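You operate a simulated robot arm through the tools that you are given. There is no shell and no other tool.

The job below is to be done with a simulated two-armed robot. You get a single attempt, and the scene is never put back.

TASK
Load the clip rack: yellow clip in A, orange in B, purple in C, then shut its teal bar.
Fine: slide the bar open first. Where these are worked on the way, their far stop is far enough and under half their travel is too little: rack bar.

The check looks at the end state, three seconds after you hand in, the way a careful person would. Anything else that was tipped, shoved, dropped, spilled or broken makes it a failure.

THE ROBOT
Two 7-joint arms with two-finger parallel grippers on one trunk that stands fixed in place. Base frame: the origin is at the foot of the trunk, x ahead of it, y to its left, z up. Readings come in m, degrees, newtons and seconds.
The left shoulder is at [0.062, 0.199, 1.079], the right one opposite. With the tool pointing down near the work surface each hand reaches from about 0.26 to 0.7 m from the base axis, measured 20 degrees to its own side. Payload 1.57 kg a hand.
The tool frame of a hand sits at the grasp point between the pads (the TCP): z along the fingers, y along the line on which they close. The tips reach 0.03 m beyond it. The gripper opens to 0.11 m. The fingers are 0.024 m wide and 0.012 m thick; the gripper's body (0.048 by 0.112 m) begins 0.078 m behind the TCP.
Orientation is that of the tool frame in the base frame, as a unit quaternion [w, x, y, z]. With the fingers straight down and closing along the base's y, the tool's x points along the base's -x, its y along +y and its z along -z.

THE INTERFACE
- The arms move only by the tool drive_tool. It takes "left_targets", "right_targets" or both (then of equal length, played together; a hand with none holds still); each is a list of rows, each a list of 3 entries, a list of its own where there are three numbers: the shift along the tool's x, y, z in units of 50 mm (1.0 is 50 mm), then the turn, a rotation vector about the tool's x, y, z in units of 4 degrees (1.0 is 4 degrees), then the gripper command, from -1 (shut) to 1 (fully open), values between in proportion. In form: [[[dx, dy, dz], [wx, wy, wz], fingers], ...]. A call has 1 to 20 rows; each row shifts and turns the commanded pose from where the row before left it, along the tool's axes as they then stand. A call with a number of a shift or a turn outside -1 to 1 is refused whole. Rows are played at 5 a second. More than 0.05 m and 8.6 degrees between two rows, or a gripper value outside its range, and nothing of the call is played. A pose out of reach is approached as far as the arm can. The call stops where the force on the tool passes 40 N (or 10 N more than at its start, if that is more) or the arm is blocked; 0.2 s more then pass. Each finger travels about 0.072 m/s and halts on what it meets, pressing with about 30 N; the grip force reading is that of the motor and also rises with nothing between the fingers. The clock runs only during rows and for 0.2 s after the last one: add rows that do not move to give the fingers time. It gives the time, the measured TCP pose, the force on the tool (base axes), the opening and the grip force at its end, in the units of the frame above (readings bear some noise), with the torque about the TCP (base axes, N m) and any sound that the robot's microphone picked up.
- Cameras (640 x 400 px; columns grow to the right, rows downward): "scene" is now at [0.0941, 0.036, 1.6541]; the picture's right is [0.50, -0.87, 0.00], its down [-0.72, -0.41, -0.56] and it looks along [0.49, 0.28, -0.83] (base axes); focal length 335 px, centre (320, 200). "left" rides on the left gripper at [0.07, -0.016, -0.141] in its tool frame; the picture's right is [0.23, 0.97, 0.00], its down [-0.86, 0.20, -0.48] and it looks along [-0.47, 0.11, 0.88] (tool axes); focal length 222 px, centre (320, 200). "right" rides on the right gripper at [0.07, 0.016, -0.141] in its tool frame; the picture's right is [-0.23, 0.97, 0.00], its down [-0.85, -0.20, -0.48] and it looks along [-0.47, -0.11, 0.88] (tool axes); focal length 222 px, centre (320, 200). There is no depth. A picture from a camera that has moved, and an enlarged one, comes with that camera's place and axes in the base frame and with its lens.
- capture(camera): a new picture of that camera. No time passes.
- move_column(by): slides the trunk up (or, below 0, down) by that many m; the arms and the scene camera ride with it, the base frame stays. It gives what a move gives, with no picture.
- turn_head(pan, tilt): turns the head with the scene camera to pan (to the left, within 86 degrees either way) and tilt (down, from -29 to 69), counted from straight ahead of the robot. It gives what a move gives.
- zoom(camera, box): a new picture of the part [left, top, right, bottom] of that camera's present view, enlarged. No time passes.
- sign_off(): hands the job in; it is judged then, once.

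Nothing tells you positions but the pictures and the camera data. Unless the task says otherwise, let go and move clear before handing in.

The tools are called after "Call:" as name(argument=value, ...) on one line, values as JSON. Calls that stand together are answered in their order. drive_tool: Moves the arms, as the interface text tells. Its arguments: {"type":"object","properties":{"left_targets":{"type":"array","items":{"type":"array"}},"right_targets":{"type":"array","items":{"type":"array"}}},"required":[]} The other tools are called the same way: move_column (by) moves the trunk up or down; turn_head (pan, tilt) turns the head that bears the scene camera; capture (camera) takes a picture; zoom (camera, box) takes an enlarged picture of a part of a camera's view; sign_off () hands the job in.

At the start:

```text
t: 0.0
left_tcp_pos: [0.2789, 0.3543, 1.033]
left_orientation: [0.0, 0.0, 1.0, 0.0]
left_force: [-0.2, 0.2, -0.5]
left_moment: [-0.01, -0.06, 0.0]
left_finger_gap: 0.11
left_grasp_force: 0.0
right_tcp_pos: [0.4463, 0.0488, 1.0237]
right_orientation: [-0.001, 0.0, 1.0, -0.001]
right_force: [0.2, -0.1, 0.5]
right_moment: [-0.01, 0.01, -0.01]
right_finger_gap: 0.1097
right_grasp_force: 0.0
trunk travel left (down, up): [-0.675, 0.315]
head pan, tilt (commanded): [29.8, 55.5]
```

scene: 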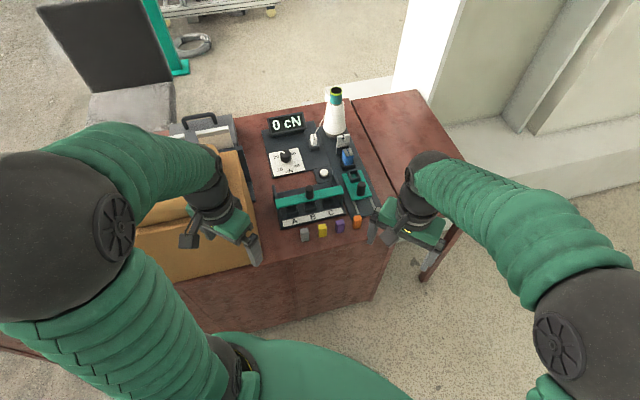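
right: 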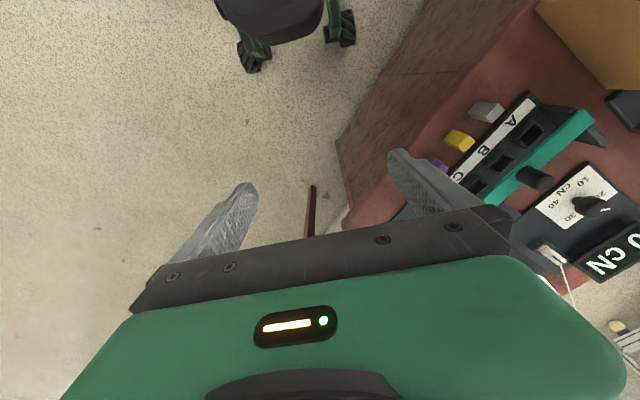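
left: 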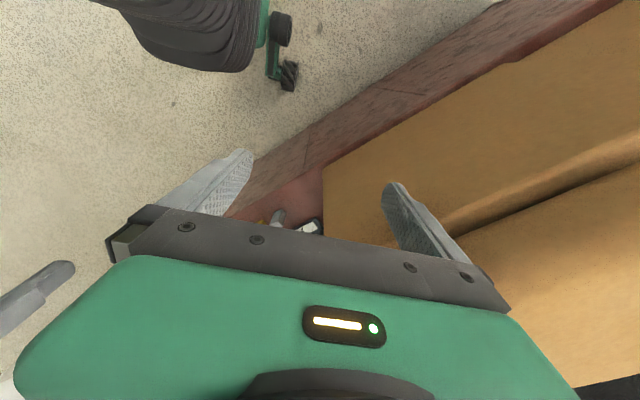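

I see a table ahead with a rack labelled A, B, C, a teal bar with a dark knob, and four small clips (grey, yellow, purple, orange) in front of it. I'll zoom in first to locate everything.

Call:
zoom(camera="scene", box=[250, 160, 390, 250])

Call:
zoom(camera="scene", box=[220, 70, 420, 200])

Call:
zoom(camera="right", box=[380, 50, 640, 230])

```text
4.44 times, centred on (320, 205) of scene
camera zoom: at [0.0941, 0.036, 1.6541], right [0.5, -0.87, 0.0], down [-0.72, -0.41, -0.56], along [0.49, 0.28, -0.83], focal length 1487 px, centre (320, 178)
```

zoom: 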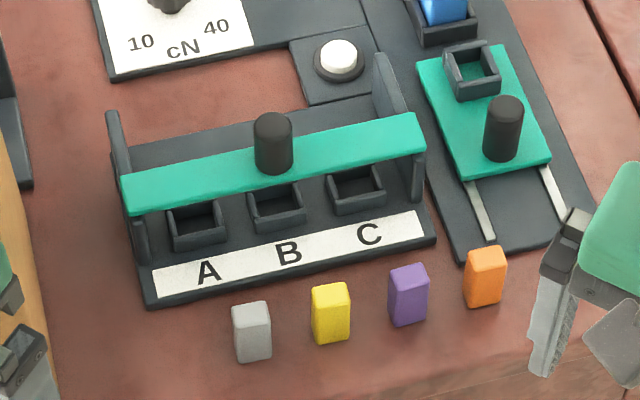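

```text
3.08 times, centred on (320, 135) of scene
camera zoom: at [0.0941, 0.036, 1.6541], right [0.5, -0.87, 0.0], down [-0.72, -0.41, -0.56], along [0.49, 0.28, -0.83], focal length 1029 px, centre (320, 400)
```

zoom: 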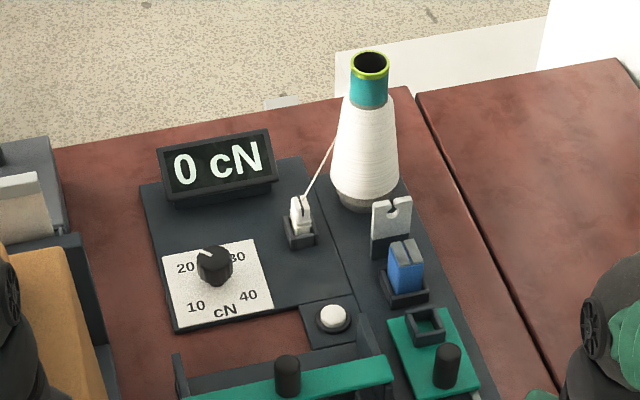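

```text
2.22 times, centred on (510, 140) of right
camera zoom: at [0.3794, 0.066, 1.1658], right [0.23, 0.97, 0.0], down [0.86, -0.2, 0.48], along [0.47, -0.11, -0.88], focal length 494 px, centre (-102, 333)
```

zoom: 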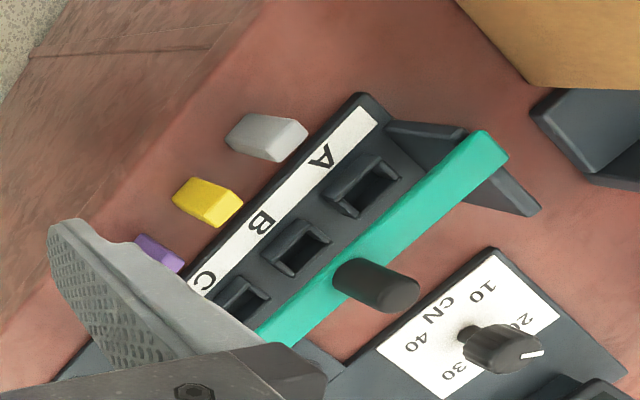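

The rack sits in front of the robot a little to the left, turned about 45°, with its clips in a row on the near side at roughly z≈0.78. I'll move the right hand aside and bring the left hand up and forward for a closer look.

Call:
drive_tool(left_targets=[[[0, 0, -1], [0, 0, 0], 1], [[-0.8, 0, 0], [0, 0, 0], 1], [[-0.8, 0, 0], [0, 0, 0], 1], [[-0.8, -0.4, 0], [0, 0, 0], 1], [[0, 0, 0], [0, 0, 0], 1], [[0, 0, 0], [0, 0, 0], 1]], right_targets=[[[0, -0.8, 0], [0, 0, 0], 1], [[0, -0.8, 0], [0, 0, 0], 1], [[0, -0.8, 0], [0, 0, 0], 1], [[0, -0.6, 0], [0, 0, 0], 1], [[0, 0, 0], [0, 0, 0], 1], [[0, 0, 0], [0, 0, 0], 1]])

```text
t: 1.4
left_tcp_pos: [0.3997, 0.3306, 1.0835]
left_orientation: [0.0, 0.0, 1.0, -0.001]
left_force: [0.4, -0.1, -0.4]
left_moment: [0.0, 0.02, -0.01]
left_finger_gap: 0.1101
left_grasp_force: 0.1
right_tcp_pos: [0.4474, -0.1006, 1.0257]
right_orientation: [0.0, 0.0, 1.0, -0.001]
right_force: [0.8, -0.7, 0.0]
right_moment: [-0.01, -0.04, 0.02]
right_finger_gap: 0.1101
right_grasp_force: 0.1
trunk travel left (down, up): [-0.675, 0.315]
head pan, tilt (commanded): [29.8, 55.5]
```

The right hand is clear and the left hand is at (0.40, 0.33, 1.08). Next I'll turn the left tool about 44° so that it lines up with the rack, then take pictures.

Call:
drive_tool(left_targets=[[[0, 0, 0], [0, 0, -1], 1], [[0, 0, 0], [0, 0, -1], 1], [[0, 0, 0], [0, 0, -1], 1], [[0, 0, 0], [0, 0, -1], 1], [[0, 0, 0], [0, 0, -1], 1], [[0, 0, 0], [0, 0, -1], 1], [[0, 0, 0], [0, 0, -1], 1], [[0, 0, 0], [0, 0, -1], 1], [[0, 0, 0], [0, 0, -1], 1], [[0, 0, 0], [0, 0, -1], 1], [[0, 0, 0], [0, 0, -1], 1], [[0, 0, 0], [0, 0, 0], 1], [[0, 0, 0], [0, 0, 0], 1]])

Call:
capture(camera="left")

Call:
capture(camera="scene")

```text
t: 4.2
left_tcp_pos: [0.3978, 0.3326, 1.0828]
left_orientation: [0.0, -0.375, 0.927, 0.0]
left_force: [-0.3, -0.6, -0.3]
left_moment: [0.0, -0.01, 0.0]
left_finger_gap: 0.11
left_grasp_force: 0.1
right_tcp_pos: [0.4466, -0.0998, 1.0238]
right_orientation: [0.0, 0.001, 1.0, -0.001]
right_force: [0.2, -0.3, 0.9]
right_moment: [0.01, 0.0, 0.0]
right_finger_gap: 0.11
right_grasp_force: 0.1
trunk travel left (down, up): [-0.675, 0.315]
head pan, tilt (commanded): [29.8, 55.5]
```

```text
taken
camera left: at [0.3604, 0.2723, 1.2249], right [-0.84, 0.54, 0.0], down [0.48, 0.74, 0.48], along [0.26, 0.4, -0.88], focal length 222 px, centre (320, 200)
```

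left: 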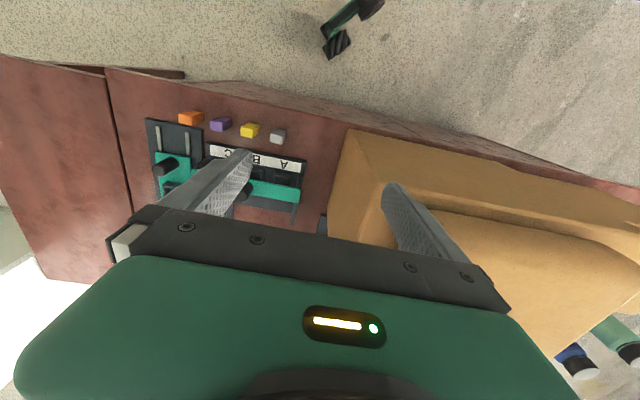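

```text
taken
camera scene: at [0.0946, 0.0351, 1.6541], right [0.5, -0.87, 0.0], down [-0.72, -0.41, -0.56], along [0.49, 0.28, -0.83], focal length 335 px, centre (320, 200)
```

scene: 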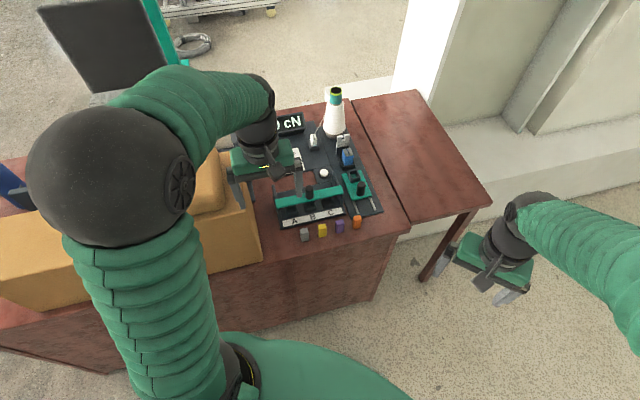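

From here I can see the clips and rack to the upper left of the left camera's view. I'll zoom in there before repositioning.

Call:
zoom(camera="left", box=[130, 90, 330, 215])

Call:
zoom(camera="scene", box=[250, 160, 390, 250])

```text
3.20 times, centred on (230, 152) of left
camera zoom: at [0.3604, 0.2723, 1.2249], right [-0.84, 0.54, 0.0], down [0.48, 0.74, 0.48], along [0.26, 0.4, -0.88], focal length 711 px, centre (608, 352)
```

zoom: 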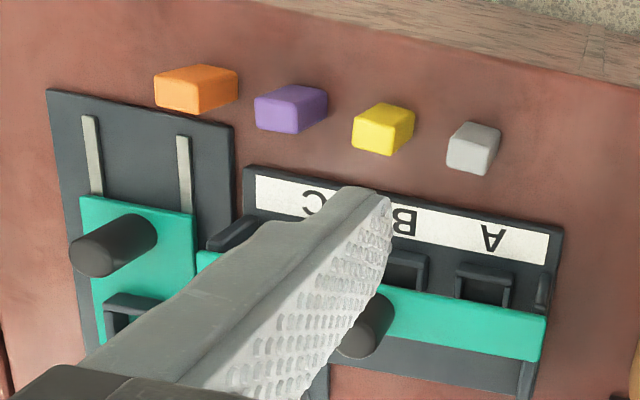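

```text
4.44 times, centred on (320, 205) of scene
camera zoom: at [0.0946, 0.0351, 1.6541], right [0.5, -0.87, 0.0], down [-0.72, -0.41, -0.56], along [0.49, 0.28, -0.83], focal length 1487 px, centre (320, 178)
```

zoom: 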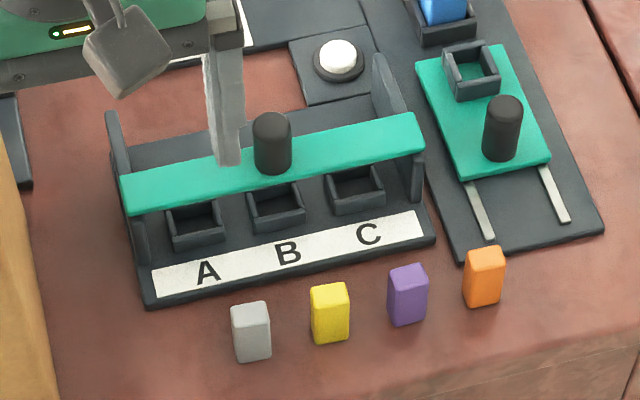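

The bar's knob and the slots are half hidden by the finger. I'll zoom in further on the clips and the bar to estimate their sizes.

Call:
zoom(camera="scene", box=[295, 205, 370, 250])

Call:
zoom(camera="left", box=[170, 100, 300, 180])

Call:
zoom(camera="scene", box=[265, 165, 350, 230])

```text
8.53 times, centred on (332, 228) of scene
camera zoom: at [0.0946, 0.0351, 1.6541], right [0.5, -0.87, 0.0], down [-0.72, -0.41, -0.56], along [0.49, 0.28, -0.83], focal length 2855 px, centre (213, -35)
```

zoom: 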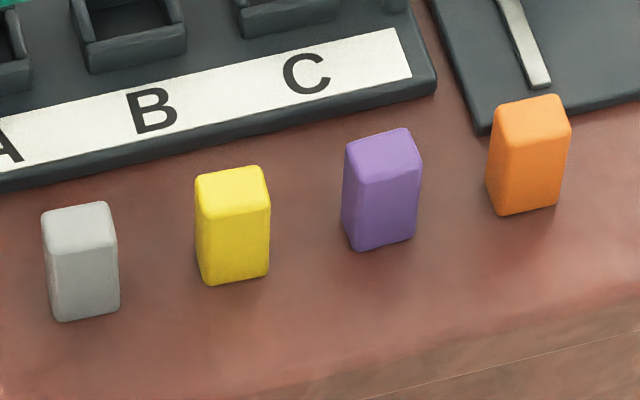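

```text
4.92 times, centred on (235, 140) of left
camera zoom: at [0.3604, 0.2723, 1.2249], right [-0.84, 0.54, 0.0], down [0.48, 0.74, 0.48], along [0.26, 0.4, -0.88], focal length 1094 px, centre (738, 495)
```

zoom: 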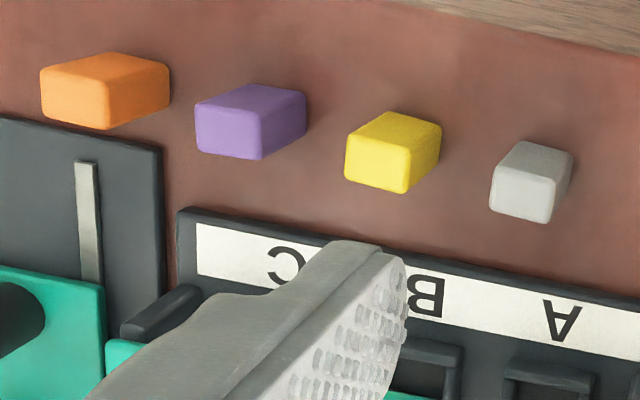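

```text
6.15 times, centred on (308, 198) of scene
camera zoom: at [0.0946, 0.0351, 1.6541], right [0.5, -0.87, 0.0], down [-0.72, -0.41, -0.56], along [0.49, 0.28, -0.83], focal length 2059 px, centre (397, 215)
```

zoom: 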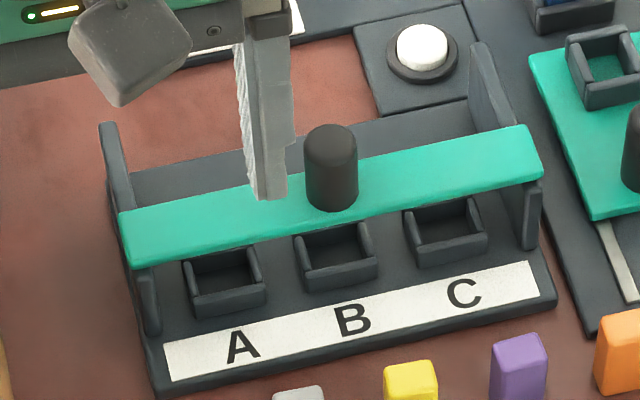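

I estimate the table at z≈0.76, the clips at about 0.024×0.017×0.048 m standing upright, and the bar top at about 0.855, lying right over the slots, so it is shut now. I'll move the left hand forward for a better overhead view before working the bar.

Call:
drive_tool(left_targets=[[[-0.6, -0.25, 0], [0, 0, 0], 1], [[-0.6, -0.25, 0], [0, 0, 0], 1], [[-0.6, -0.25, 0], [0, 0, 0], 1], [[-0.6, -0.25, 0], [0, 0, 0], 1], [[0, 0, 0], [0, 0, 0], 1], [[0, 0, 0], [0, 0, 0], 1]])

Call:
capture(camera="left")

Call:
zoom(camera="left", box=[200, 40, 400, 165])

Call:
capture(camera="scene")

```text
t: 5.6
left_tcp_pos: [0.5182, 0.382, 1.0848]
left_orientation: [0.0, -0.374, 0.927, 0.0]
left_force: [0.2, 0.1, 0.3]
left_moment: [0.0, 0.01, -0.01]
left_finger_gap: 0.1103
left_grasp_force: 0.0
right_tcp_pos: [0.4458, -0.1002, 1.025]
right_orientation: [0.0, 0.0, 1.0, -0.001]
right_force: [0.4, 0.0, 0.1]
right_moment: [0.0, 0.02, -0.02]
right_finger_gap: 0.1101
right_grasp_force: 0.0
trunk travel left (down, up): [-0.675, 0.315]
head pan, tilt (commanded): [29.8, 55.5]
```

```text
taken
camera left: at [0.4793, 0.3212, 1.2263], right [-0.84, 0.54, 0.0], down [0.48, 0.74, 0.48], along [0.26, 0.4, -0.88], focal length 222 px, centre (320, 200)
```

left: 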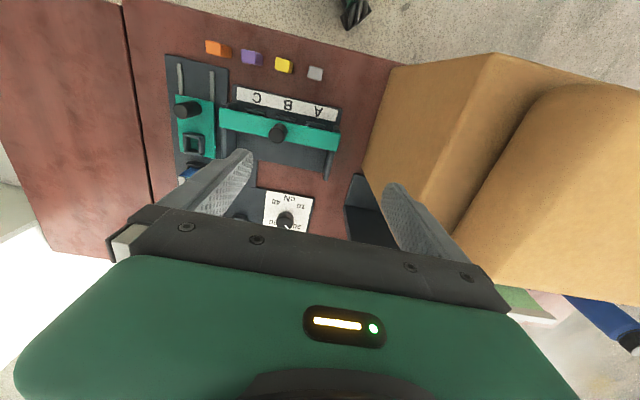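

```text
3.20 times, centred on (300, 102) of left
camera zoom: at [0.4793, 0.3212, 1.2263], right [-0.84, 0.54, 0.0], down [0.48, 0.74, 0.48], along [0.26, 0.4, -0.88], focal length 711 px, centre (384, 512)
```

zoom: 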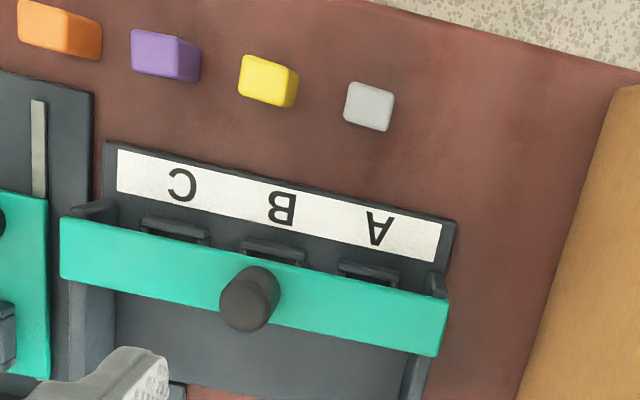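

```text
taken
camera scene: at [0.0943, 0.0349, 1.6541], right [0.5, -0.87, 0.0], down [-0.72, -0.41, -0.56], along [0.49, 0.28, -0.83], focal length 335 px, centre (320, 200)
```

scene: 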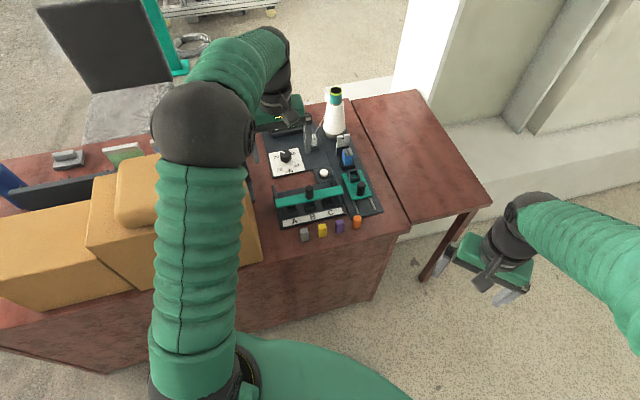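

This overhead view is very useful: the bar lies over the rear half of the slots, and the rails run further back. I'll take close zooms of the clips, slots and knob to refine their coordinates.

Call:
zoom(camera="left", box=[195, 30, 335, 95])

Call:
zoom(camera="left", box=[210, 75, 350, 185])

Call:
zoom(camera="scene", box=[265, 165, 385, 245])

```text
4.57 times, centred on (265, 62) of left
camera zoom: at [0.4793, 0.3212, 1.2263], right [-0.84, 0.54, 0.0], down [0.48, 0.74, 0.48], along [0.26, 0.4, -0.88], focal length 1015 px, centre (571, 829)
```

zoom: 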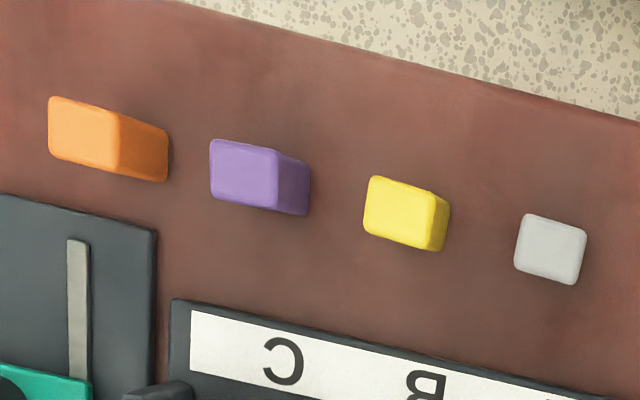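

```text
3.64 times, centred on (280, 130) of left
camera zoom: at [0.4793, 0.3212, 1.2263], right [-0.84, 0.54, 0.0], down [0.48, 0.74, 0.48], along [0.26, 0.4, -0.88], focal length 808 px, centre (466, 454)
```

zoom: 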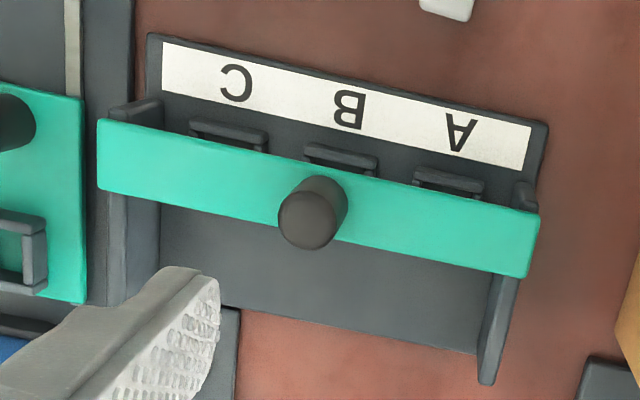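

```text
5.00 times, centred on (325, 205) of scene
camera zoom: at [0.0943, 0.0349, 1.6541], right [0.5, -0.87, 0.0], down [-0.72, -0.41, -0.56], along [0.49, 0.28, -0.83], focal length 1673 px, centre (295, 175)
```

zoom: 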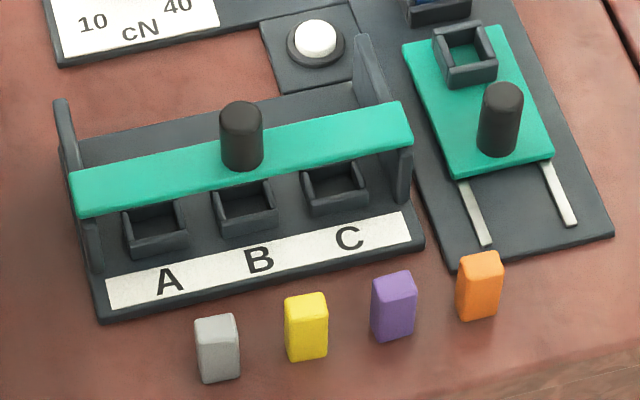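

Triangulation gives the clip tops at z≈0.81, table ≈0.76, bar top ≈0.842 and the knob at about (0.575, 0.349), top ≈0.882. I'll take a closer look at the sockets in the scene view to place them precisely.

Call:
zoom(camera="scene", box=[282, 185, 346, 225])

Call:
zoom(camera="left", box=[230, 85, 346, 157])

Call:
capture(camera="right")

```text
10.00 times, centred on (314, 205) of scene
camera zoom: at [0.0943, 0.0349, 1.6541], right [0.5, -0.87, 0.0], down [-0.72, -0.41, -0.56], along [0.49, 0.28, -0.83], focal length 3346 px, centre (380, 150)
```

zoom: 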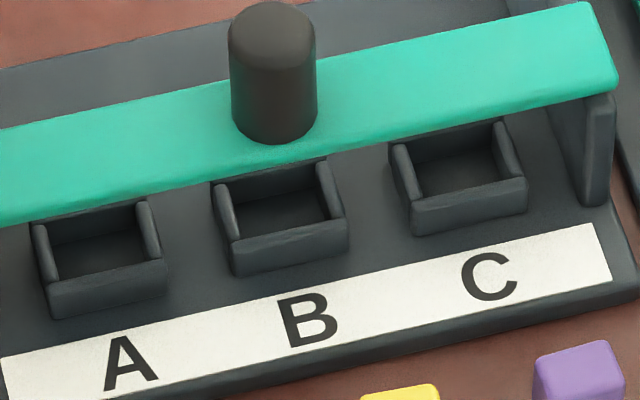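

```text
5.52 times, centred on (288, 121) of left
camera zoom: at [0.4793, 0.3212, 1.2263], right [-0.84, 0.54, 0.0], down [0.48, 0.74, 0.48], along [0.26, 0.4, -0.88], focal length 1226 px, centre (497, 636)
```

zoom: 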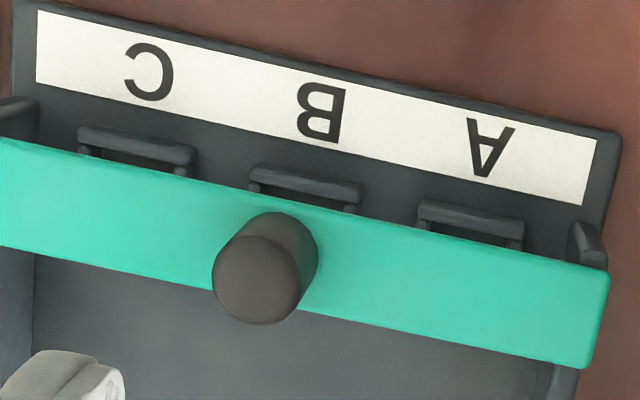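

```text
taken
camera right: at [0.3779, -0.0833, 1.1665], right [0.23, 0.97, 0.0], down [0.86, -0.2, 0.48], along [0.47, -0.11, -0.88], focal length 222 px, centre (320, 200)
```

right: 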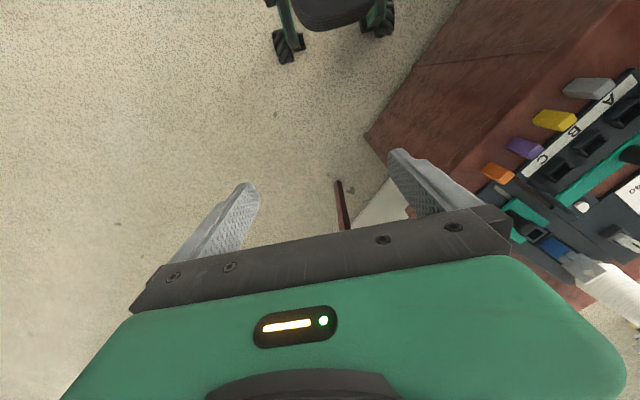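

The bar is over the slots, so it's shut, and it should slide away from me along the rails. I'll bring the left hand above the knob with a partial finger opening and check alignment before going down.

Call:
drive_tool(left_targets=[[[0, 0, 0], [0, 0, -0.25], 0.2], [[-0.17, -0.64, 0], [0, 0, 0], 0.2], [[-0.17, -0.63, 0], [0, 0, 0], 0.2], [[0, 0, 0.75], [0, 0, 0], 0.2], [[0, 0, 0.75], [0, 0, 0], 0.2], [[0, 0, 0.75], [0, 0, 0], 0.2], [[0, 0, 0.75], [0, 0, 0], 0.2], [[0, 0, 0], [0, 0, 0], 0.2], [[0, 0, 0], [0, 0, 0], 0.2]])

Call:
capture(camera="left")

Call:
zoom(camera="scene", box=[240, 130, 400, 240])

```text
t: 7.6
left_tcp_pos: [0.5773, 0.3514, 0.9334]
left_orientation: [0.0, -0.382, 0.924, 0.0]
left_force: [0.3, 0.8, -0.3]
left_moment: [-0.01, 0.0, -0.01]
left_finger_gap: 0.0663
left_grasp_force: 0.0
right_tcp_pos: [0.4467, -0.1012, 1.0251]
right_orientation: [0.0, 0.0, 1.0, 0.0]
right_force: [-0.3, -0.9, 0.6]
right_moment: [0.01, 0.02, 0.02]
right_finger_gap: 0.1098
right_grasp_force: 0.0
trunk travel left (down, up): [-0.675, 0.315]
head pan, tilt (commanded): [29.8, 55.5]
```

```text
taken
camera left: at [0.5393, 0.2904, 1.0747], right [-0.85, 0.53, 0.0], down [0.46, 0.75, 0.48], along [0.25, 0.41, -0.88], focal length 222 px, centre (320, 200)
```

left: 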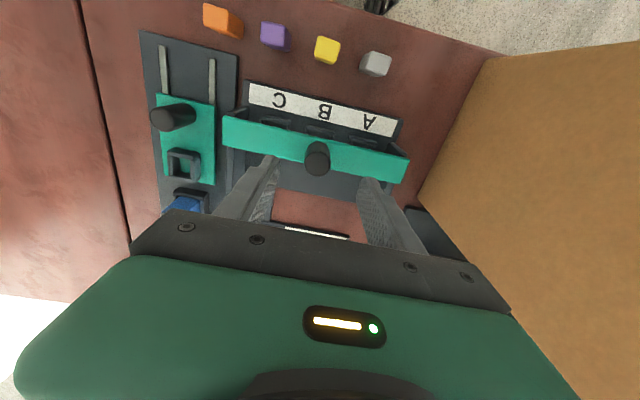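

```text
3.64 times, centred on (320, 185) of scene
camera zoom: at [0.0957, 0.0351, 1.654], right [0.5, -0.87, 0.0], down [-0.72, -0.41, -0.56], along [0.49, 0.28, -0.83], focal length 1217 px, centre (320, 254)
```

zoom: 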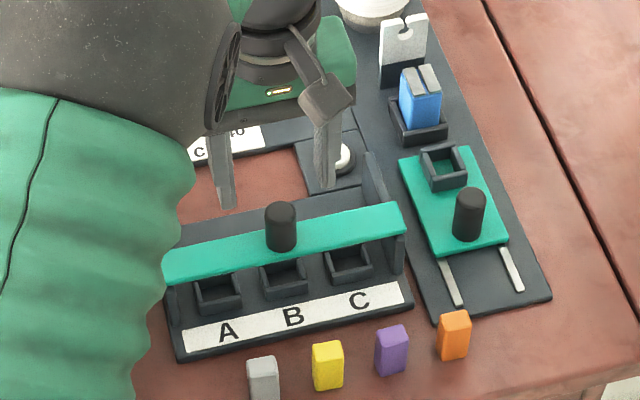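

The hand is above the knob. I'll zoom in to compare the knob's top with where the fingers will come down.

Call:
zoom(camera="left", box=[240, 100, 400, 220])

```text
3.33 times, centred on (320, 160) of left
camera zoom: at [0.5393, 0.2904, 1.0747], right [-0.85, 0.53, 0.0], down [0.46, 0.75, 0.48], along [0.25, 0.41, -0.88], focal length 740 px, centre (320, 333)
```

zoom: 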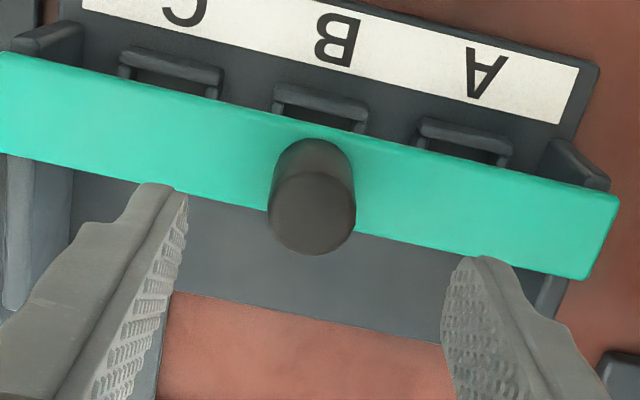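

The knob is about 3 mm nearer and 2 mm toward C compared with the tool axis. I'll correct that, lower to about z=0.885 and close on the knob.

Call:
drive_tool(left_targets=[[[0.07, -0.04, 0], [0, 0, 0], 0.2], [[0, 0, 0.33], [0, 0, 0], 0.2], [[0, 0, 0.33], [0, 0, 0], 0.2], [[0, 0, 0.3], [0, 0, 0], 0.2], [[0, 0, 0], [0, 0, 0], 0.2], [[0, 0, 0], [0, 0, 0], 0.2]])

Call:
zoom(camera="left", box=[240, 100, 400, 220])

Call:
zoom(camera="scene", box=[265, 150, 385, 225])

```text
t: 9.0
left_tcp_pos: [0.5759, 0.3455, 0.885]
left_orientation: [0.001, -0.382, 0.924, 0.0]
left_force: [-1.1, -0.4, -0.5]
left_moment: [-0.03, 0.0, 0.0]
left_finger_gap: 0.0657
left_grasp_force: 0.0
right_tcp_pos: [0.4475, -0.1009, 1.0247]
right_orientation: [0.0, 0.0, 1.0, 0.0]
right_force: [0.2, -0.5, 0.3]
right_moment: [0.03, -0.01, 0.02]
right_finger_gap: 0.1103
right_grasp_force: 0.0
trunk travel left (down, up): [-0.675, 0.315]
head pan, tilt (commanded): [29.8, 55.5]
```

```text
3.33 times, centred on (320, 160) of left
camera zoom: at [0.5386, 0.2843, 1.0268], right [-0.85, 0.53, 0.0], down [0.46, 0.75, 0.48], along [0.25, 0.41, -0.88], focal length 740 px, centre (320, 333)
```

zoom: 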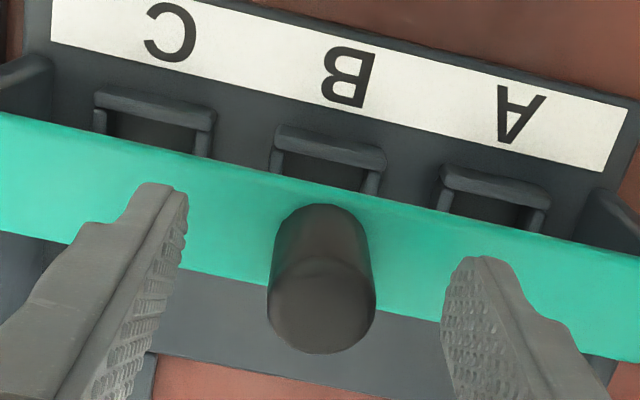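

```text
5.33 times, centred on (325, 188) of scene
camera zoom: at [0.0958, 0.0353, 1.654], right [0.5, -0.87, 0.0], down [-0.72, -0.41, -0.56], along [0.49, 0.28, -0.83], focal length 1784 px, centre (293, 267)
```

zoom: 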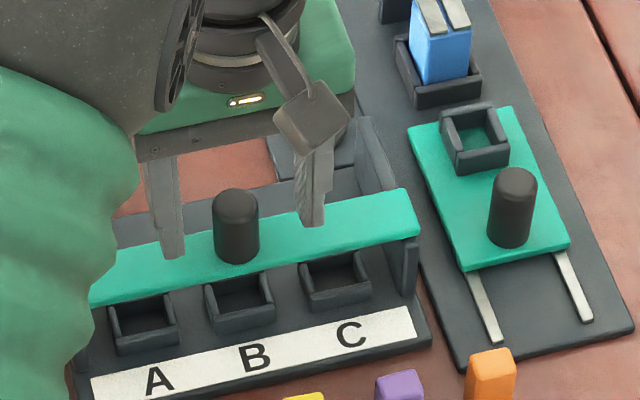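

The fingers straddle the knob and are centred on it. I'll close on it now.

Call:
drive_tool(left_targets=[[[0, 0, 0], [0, 0, 0], -0.3], [[0, 0, 0], [0, 0, 0], -0.7], [[0, 0, 0], [0, 0, 0], -1], [[0, 0, 0], [0, 0, 0], -1], [[0, 0, 0], [0, 0, 0], -1]])

```text
t: 10.2
left_tcp_pos: [0.5766, 0.346, 0.8851]
left_orientation: [0.0, -0.383, 0.924, 0.0]
left_force: [-3.7, 4.3, 0.4]
left_moment: [0.11, 0.17, 0.07]
left_finger_gap: 0.0246
left_grasp_force: 29.9
right_tcp_pos: [0.4467, -0.0992, 1.0242]
right_orientation: [0.0, -0.001, 1.0, -0.001]
right_force: [0.8, -0.8, 0.7]
right_moment: [0.0, 0.03, 0.01]
right_finger_gap: 0.1097
right_grasp_force: 0.1
trunk travel left (down, up): [-0.675, 0.315]
head pan, tilt (commanded): [29.8, 55.5]
```

I have a firm grip on the knob (gap 24.6 mm). Now I'll slide it away from me in small steps.

Call:
drive_tool(left_targets=[[[-0.1, 0.01, 0], [0, 0, 0], -1], [[-0.1, 0.01, 0], [0, 0, 0], -1], [[-0.1, 0, 0], [0, 0, 0], -1], [[-0.1, 0, 0], [0, 0, 0], -1], [[0, 0, 0], [0, 0, 0], -1]])

Call:
zoom(camera="scene", box=[265, 150, 385, 225])

```text
t: 11.4
left_tcp_pos: [0.5889, 0.3579, 0.8863]
left_orientation: [-0.001, -0.383, 0.924, 0.001]
left_force: [-2.7, 2.3, 1.7]
left_moment: [0.05, 0.11, 0.01]
left_finger_gap: 0.0249
left_grasp_force: 30.0
right_tcp_pos: [0.4466, -0.0992, 1.0257]
right_orientation: [0.001, 0.0, 1.0, 0.0]
right_force: [-0.8, -0.4, 0.2]
right_moment: [-0.02, 0.01, 0.0]
right_finger_gap: 0.11
right_grasp_force: 0.1
trunk travel left (down, up): [-0.675, 0.315]
head pan, tilt (commanded): [29.8, 55.5]
```

```text
5.33 times, centred on (325, 188) of scene
camera zoom: at [0.0946, 0.0362, 1.6541], right [0.5, -0.87, 0.0], down [-0.72, -0.41, -0.56], along [0.49, 0.28, -0.83], focal length 1784 px, centre (293, 267)
```

zoom: 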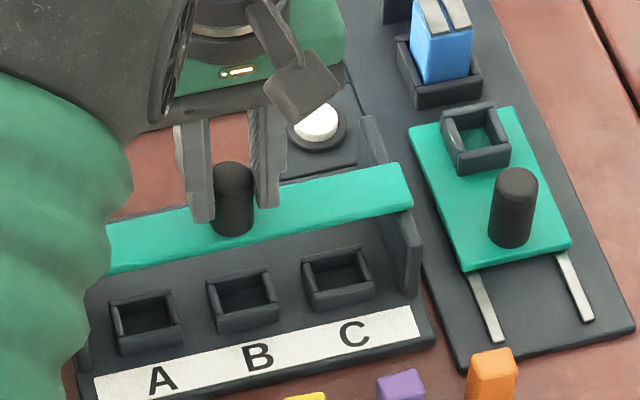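

The bar is sliding freely. I'll continue toward its far stop.

Call:
drive_tool(left_targets=[[[-0.1, 0.01, 0], [0, 0, 0], -1], [[-0.1, 0.01, 0], [0, 0, 0], -1], [[-0.1, 0, 0], [0, 0, 0], -1], [[-0.1, 0, 0], [0, 0, 0], -1], [[0, 0, 0], [0, 0, 0], -1]])

Call:
zoom(camera="scene", box=[265, 150, 385, 225])

```text
t: 12.6
left_tcp_pos: [0.6048, 0.3736, 0.8871]
left_orientation: [0.0, -0.383, 0.924, -0.001]
left_force: [2.6, -2.4, 1.3]
left_moment: [-0.1, -0.03, -0.02]
left_finger_gap: 0.0244
left_grasp_force: 29.9
right_tcp_pos: [0.4459, -0.1001, 1.0237]
right_orientation: [0.001, 0.0, 1.0, 0.0]
right_force: [0.3, 0.1, -0.1]
right_moment: [0.03, 0.02, -0.04]
right_finger_gap: 0.1102
right_grasp_force: 0.1
trunk travel left (down, up): [-0.675, 0.315]
head pan, tilt (commanded): [29.8, 55.5]
```

```text
5.33 times, centred on (325, 188) of scene
camera zoom: at [0.0963, 0.0348, 1.654], right [0.5, -0.87, 0.0], down [-0.72, -0.41, -0.56], along [0.49, 0.28, -0.83], focal length 1784 px, centre (293, 267)
```

zoom: 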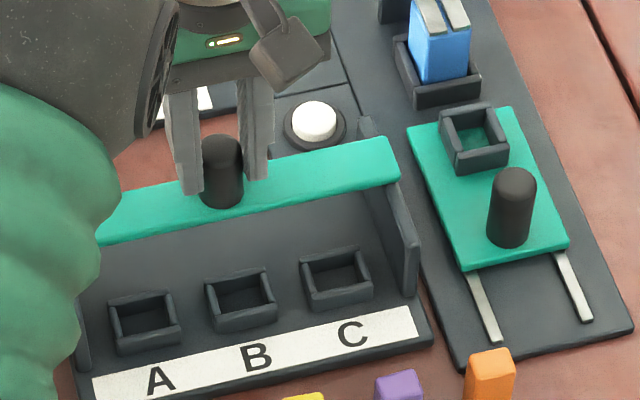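

The bar has moved about 40 mm with the slots now clear. I'll go on gently to find the stop.

Call:
drive_tool(left_targets=[[[-0.06, 0, 0], [0, 0, 0], -1], [[-0.06, 0, 0], [0, 0, 0], -1], [[-0.06, 0, 0], [0, 0, 0], -1], [[-0.06, 0, 0], [0, 0, 0], -1], [[0, 0, 0], [0, 0, 0], -1]])

Call:
zoom(camera="scene", box=[265, 150, 385, 225])

```text
t: 13.8
left_tcp_pos: [0.613, 0.3819, 0.8858]
left_orientation: [0.0, -0.382, 0.924, 0.0]
left_force: [3.4, -2.2, -0.8]
left_moment: [-0.14, -0.05, -0.03]
left_finger_gap: 0.0247
left_grasp_force: 29.9
right_tcp_pos: [0.4478, -0.1001, 1.024]
right_orientation: [0.0, 0.001, 1.0, 0.0]
right_force: [1.2, -0.3, 0.0]
right_moment: [0.05, 0.02, 0.01]
right_finger_gap: 0.1099
right_grasp_force: 0.0
trunk travel left (down, up): [-0.675, 0.315]
head pan, tilt (commanded): [29.8, 55.5]
```

```text
5.33 times, centred on (325, 188) of scene
camera zoom: at [0.097, 0.0346, 1.654], right [0.5, -0.87, 0.0], down [-0.72, -0.41, -0.56], along [0.49, 0.28, -0.83], focal length 1784 px, centre (293, 267)
```

zoom: 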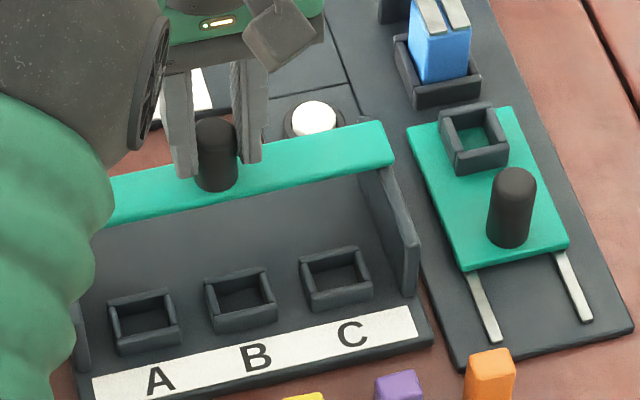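

Call:
drive_tool(left_targets=[[[-0.05, 0, 0], [0, 0, 0], -1], [[-0.05, 0, 0], [0, 0, 0], -1], [[-0.05, 0, 0], [0, 0, 0], -1], [[-0.05, 0, 0], [0, 0, 0], -1], [[0, 0, 0], [0, 0, 0], -1]])

Call:
zoom(camera="scene", box=[265, 150, 385, 225])

```text
t: 15.0
left_tcp_pos: [0.6199, 0.3902, 0.8849]
left_orientation: [0.0, -0.383, 0.924, 0.0]
left_force: [3.4, -3.1, 0.2]
left_moment: [-0.22, 0.04, -0.01]
left_finger_gap: 0.0246
left_grasp_force: 30.0
right_tcp_pos: [0.4472, -0.1001, 1.024]
right_orientation: [0.0, 0.0, 1.0, 0.0]
right_force: [-0.5, 0.1, 0.0]
right_moment: [0.02, 0.0, 0.04]
right_finger_gap: 0.1098
right_grasp_force: 0.0
trunk travel left (down, up): [-0.675, 0.315]
head pan, tilt (commanded): [29.8, 55.5]
```

```text
5.33 times, centred on (325, 188) of scene
camera zoom: at [0.0967, 0.0344, 1.654], right [0.5, -0.87, 0.0], down [-0.72, -0.41, -0.56], along [0.49, 0.28, -0.83], focal length 1784 px, centre (293, 267)
```

zoom: 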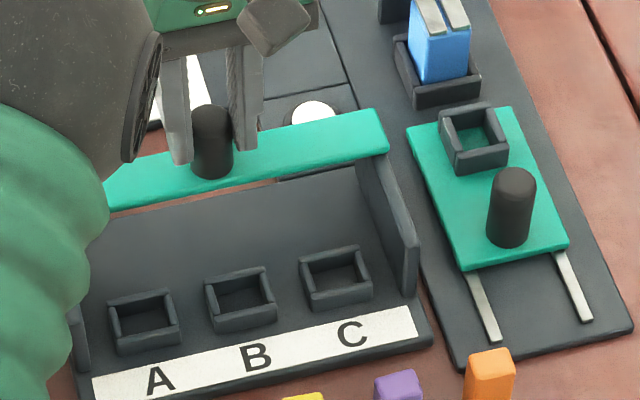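

Call:
drive_tool(left_targets=[[[-0.04, 0, 0], [0, 0, 0], -1], [[-0.04, 0, 0], [0, 0, 0], -1], [[-0.04, 0, 0], [0, 0, 0], -1], [[0, 0, 0], [0, 0, 0], -1]])

Call:
zoom(camera="scene", box=[265, 150, 385, 225])

Call:
capture(camera="left")

```text
t: 16.0
left_tcp_pos: [0.622, 0.3941, 0.8853]
left_orientation: [0.0, -0.383, 0.924, 0.0]
left_force: [-5.5, -5.3, 0.0]
left_moment: [-0.25, 0.29, -0.06]
left_finger_gap: 0.0247
left_grasp_force: 30.2
right_tcp_pos: [0.4456, -0.1001, 1.0248]
right_orientation: [0.001, 0.001, 1.0, 0.0]
right_force: [-0.5, -0.4, 0.1]
right_moment: [-0.03, 0.0, 0.0]
right_finger_gap: 0.1098
right_grasp_force: 0.0
trunk travel left (down, up): [-0.675, 0.315]
head pan, tilt (commanded): [29.8, 55.5]
```

```text
5.33 times, centred on (325, 188) of scene
camera zoom: at [0.0948, 0.0336, 1.6541], right [0.5, -0.87, 0.0], down [-0.72, -0.41, -0.56], along [0.49, 0.28, -0.83], focal length 1784 px, centre (293, 267)
```

zoom: 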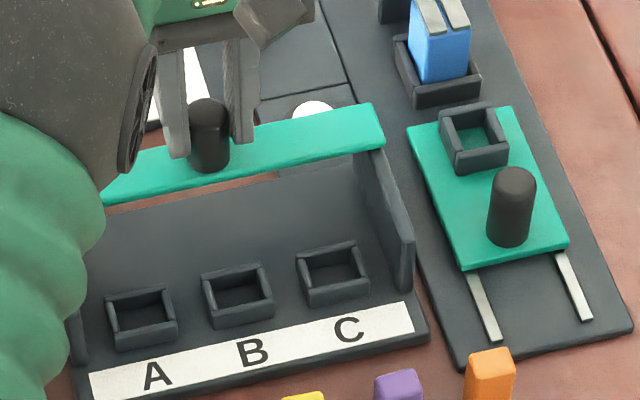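

```text
taken
camera left: at [0.5843, 0.3318, 1.027], right [-0.85, 0.53, 0.0], down [0.46, 0.75, 0.48], along [0.25, 0.41, -0.88], focal length 222 px, centre (320, 200)
```

left: 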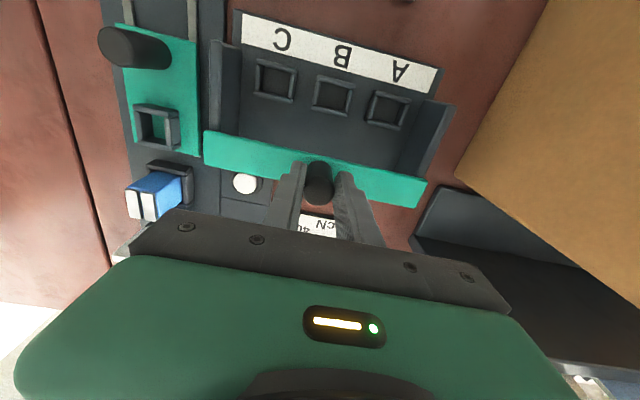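

The force now opposes the push (about 7.6 N), so this looks like the far stop at about 66 mm of travel. I'll nudge once more to confirm it, relax, then open the fingers and lift.

Call:
drive_tool(left_targets=[[[-0.04, 0, 0], [0, 0, 0], -1], [[0, 0, 0], [0, 0, 0], -1]])

```text
t: 16.6
left_tcp_pos: [0.6235, 0.3944, 0.8858]
left_orientation: [0.0, -0.383, 0.924, 0.0]
left_force: [-8.6, -8.3, 0.1]
left_moment: [-0.53, 0.56, -0.08]
left_finger_gap: 0.0245
left_grasp_force: 30.5
right_tcp_pos: [0.4447, -0.102, 1.0243]
right_orientation: [0.0, 0.0, 1.0, 0.0]
right_force: [0.2, 0.4, -0.4]
right_moment: [0.02, 0.01, -0.02]
right_finger_gap: 0.1103
right_grasp_force: 0.1
trunk travel left (down, up): [-0.675, 0.315]
head pan, tilt (commanded): [29.8, 55.5]
```

The far stop is confirmed at 12 N. I'll relax, release the knob and lift straight up, then use the overhead view to measure the sockets.

Call:
drive_tool(left_targets=[[[0.06, 0, 0], [0, 0, 0], -1], [[0, 0, 0], [0, 0, 0], -0.3], [[0, 0, 0], [0, 0, 0], 0.1], [[0, 0, 0], [0, 0, 0], 0.1], [[0, 0, -0.4], [0, 0, 0], 0.1], [[0, 0, -0.8], [0, 0, 0], 0.1], [[0, 0, -0.8], [0, 0, 0], 0.1], [[0, 0, 0], [0, 0, 0], 0.1], [[0, 0, 0], [0, 0, 0], 0.1]])

Call:
capture(camera="left")

Call:
zoom(camera="left", box=[240, 40, 400, 140])

Call:
zoom(camera="scene", box=[265, 150, 385, 225])

```text
t: 18.6
left_tcp_pos: [0.6221, 0.3938, 0.9865]
left_orientation: [0.0, -0.383, 0.924, 0.0]
left_force: [-0.2, 0.3, 0.0]
left_moment: [0.02, 0.01, 0.03]
left_finger_gap: 0.0605
left_grasp_force: 0.1
right_tcp_pos: [0.4468, -0.0989, 1.025]
right_orientation: [-0.001, 0.0, 1.0, -0.001]
right_force: [0.2, 0.4, -0.3]
right_moment: [-0.02, 0.02, 0.02]
right_finger_gap: 0.1101
right_grasp_force: 0.0
trunk travel left (down, up): [-0.675, 0.315]
head pan, tilt (commanded): [29.8, 55.5]
```

```text
taken
camera left: at [0.5833, 0.3331, 1.1277], right [-0.85, 0.53, 0.0], down [0.46, 0.75, 0.48], along [0.25, 0.41, -0.88], focal length 222 px, centre (320, 200)
```

left: 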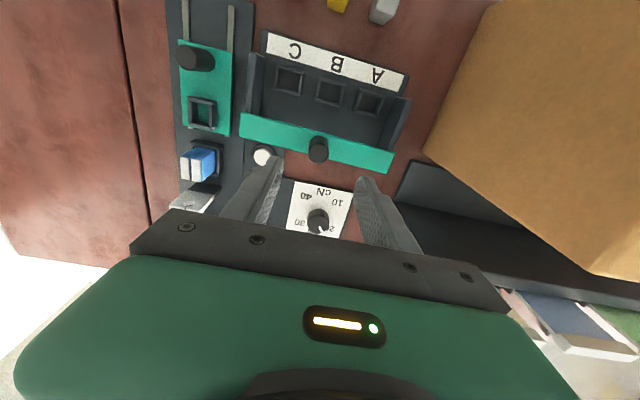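

```text
4.00 times, centred on (320, 90) of left
camera zoom: at [0.5833, 0.3331, 1.1277], right [-0.85, 0.53, 0.0], down [0.46, 0.75, 0.48], along [0.25, 0.41, -0.88], focal length 888 px, centre (320, 640)
```

zoom: 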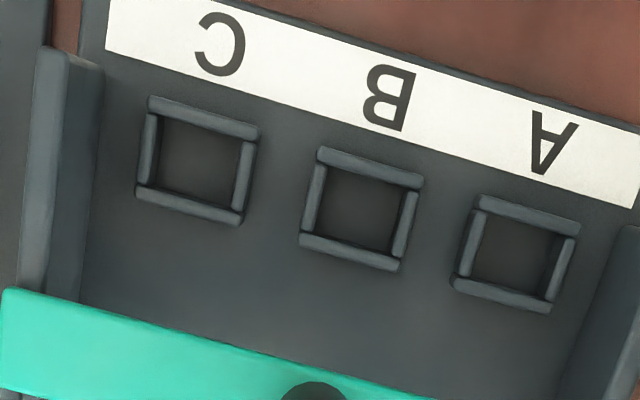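

```text
5.33 times, centred on (325, 188) of scene
camera zoom: at [0.0961, 0.0359, 1.654], right [0.5, -0.87, 0.0], down [-0.72, -0.41, -0.56], along [0.49, 0.28, -0.83], focal length 1784 px, centre (293, 267)
```

zoom: 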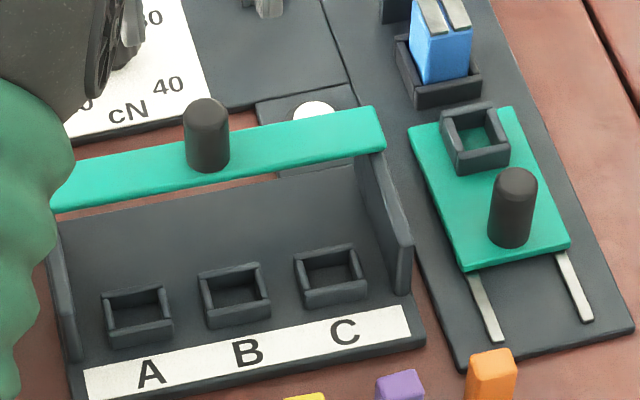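

The bar is open at its stop and the three sockets are fully visible (about 26×20 mm inside). Next I'll move back over the yellow clip with the fingers part-closed so they can't touch its neighbours.

Call:
drive_tool(left_targets=[[[0.785, -0.07, 0], [0, 0, 0], -0.2], [[0.785, -0.07, 0], [0, 0, 0], -0.2], [[0.785, -0.07, 0], [0, 0, 0], -0.2], [[0.785, -0.07, 0], [0, 0, 0], -0.2], [[0, 0, 0.7], [0, 0, 0], -0.2], [[0, 0, 0.7], [0, 0, 0], -0.2], [[0, 0, 0], [0, 0, 0], -0.2], [[0, 0, 0], [0, 0, 0], -0.2]])

Call:
capture(camera="left")

Call:
zoom(camera="left", box=[240, 100, 400, 200])

Call:
zoom(camera="scene", box=[265, 165, 385, 240])

```text
t: 20.4
left_tcp_pos: [0.5238, 0.2731, 0.9162]
left_orientation: [0.0, -0.383, 0.924, 0.0]
left_force: [0.2, 1.4, 0.7]
left_moment: [-0.02, 0.0, -0.02]
left_finger_gap: 0.0439
left_grasp_force: 0.1
right_tcp_pos: [0.4471, -0.1004, 1.0241]
right_orientation: [0.0, -0.001, 1.0, -0.001]
right_force: [0.0, -0.5, -0.2]
right_moment: [-0.02, 0.01, 0.0]
right_finger_gap: 0.1102
right_grasp_force: 0.0
trunk travel left (down, up): [-0.675, 0.315]
head pan, tilt (commanded): [29.8, 55.5]
```

```text
taken
camera left: at [0.4853, 0.2114, 1.0572], right [-0.85, 0.53, 0.0], down [0.46, 0.75, 0.48], along [0.25, 0.41, -0.88], focal length 222 px, centre (320, 200)
```

left: 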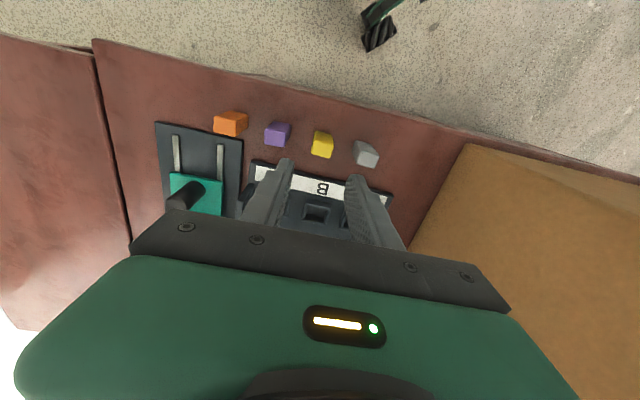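

```text
4.00 times, centred on (320, 150) of left
camera zoom: at [0.4853, 0.2114, 1.0572], right [-0.85, 0.53, 0.0], down [0.46, 0.75, 0.48], along [0.25, 0.41, -0.88], focal length 888 px, centre (320, 400)
```

zoom: 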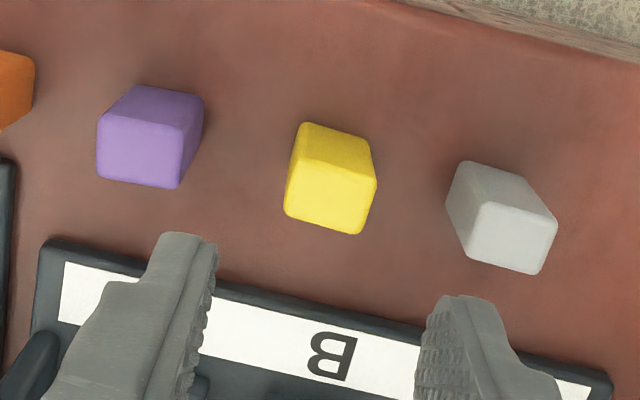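

```text
5.33 times, centred on (325, 202) of scene
camera zoom: at [0.0954, 0.0341, 1.6541], right [0.5, -0.87, 0.0], down [-0.72, -0.41, -0.56], along [0.49, 0.28, -0.83], focal length 1784 px, centre (293, 187)
```

zoom: 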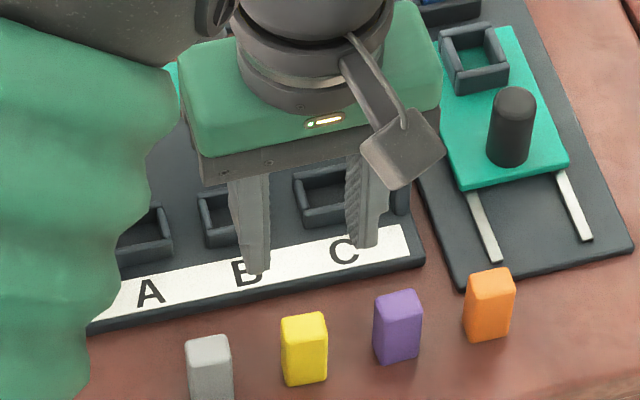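

The yellow clip is nearly under the fingers. I'll zoom in more for a fine correction.

Call:
zoom(camera="left", box=[290, 120, 360, 165])

```text
8.89 times, centred on (325, 142) of left
camera zoom: at [0.4853, 0.2114, 1.0572], right [-0.85, 0.53, 0.0], down [0.46, 0.75, 0.48], along [0.25, 0.41, -0.88], focal length 1974 px, centre (276, 711)
```

zoom: 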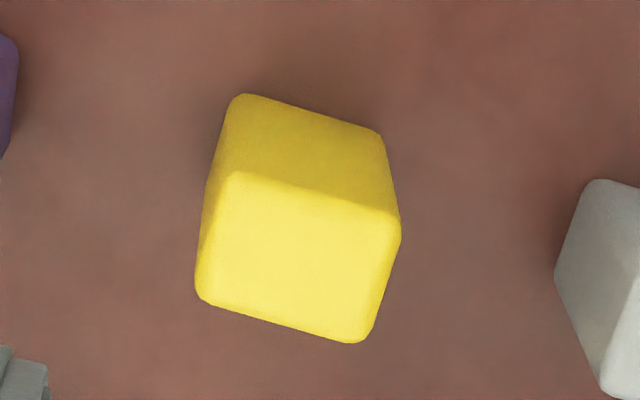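

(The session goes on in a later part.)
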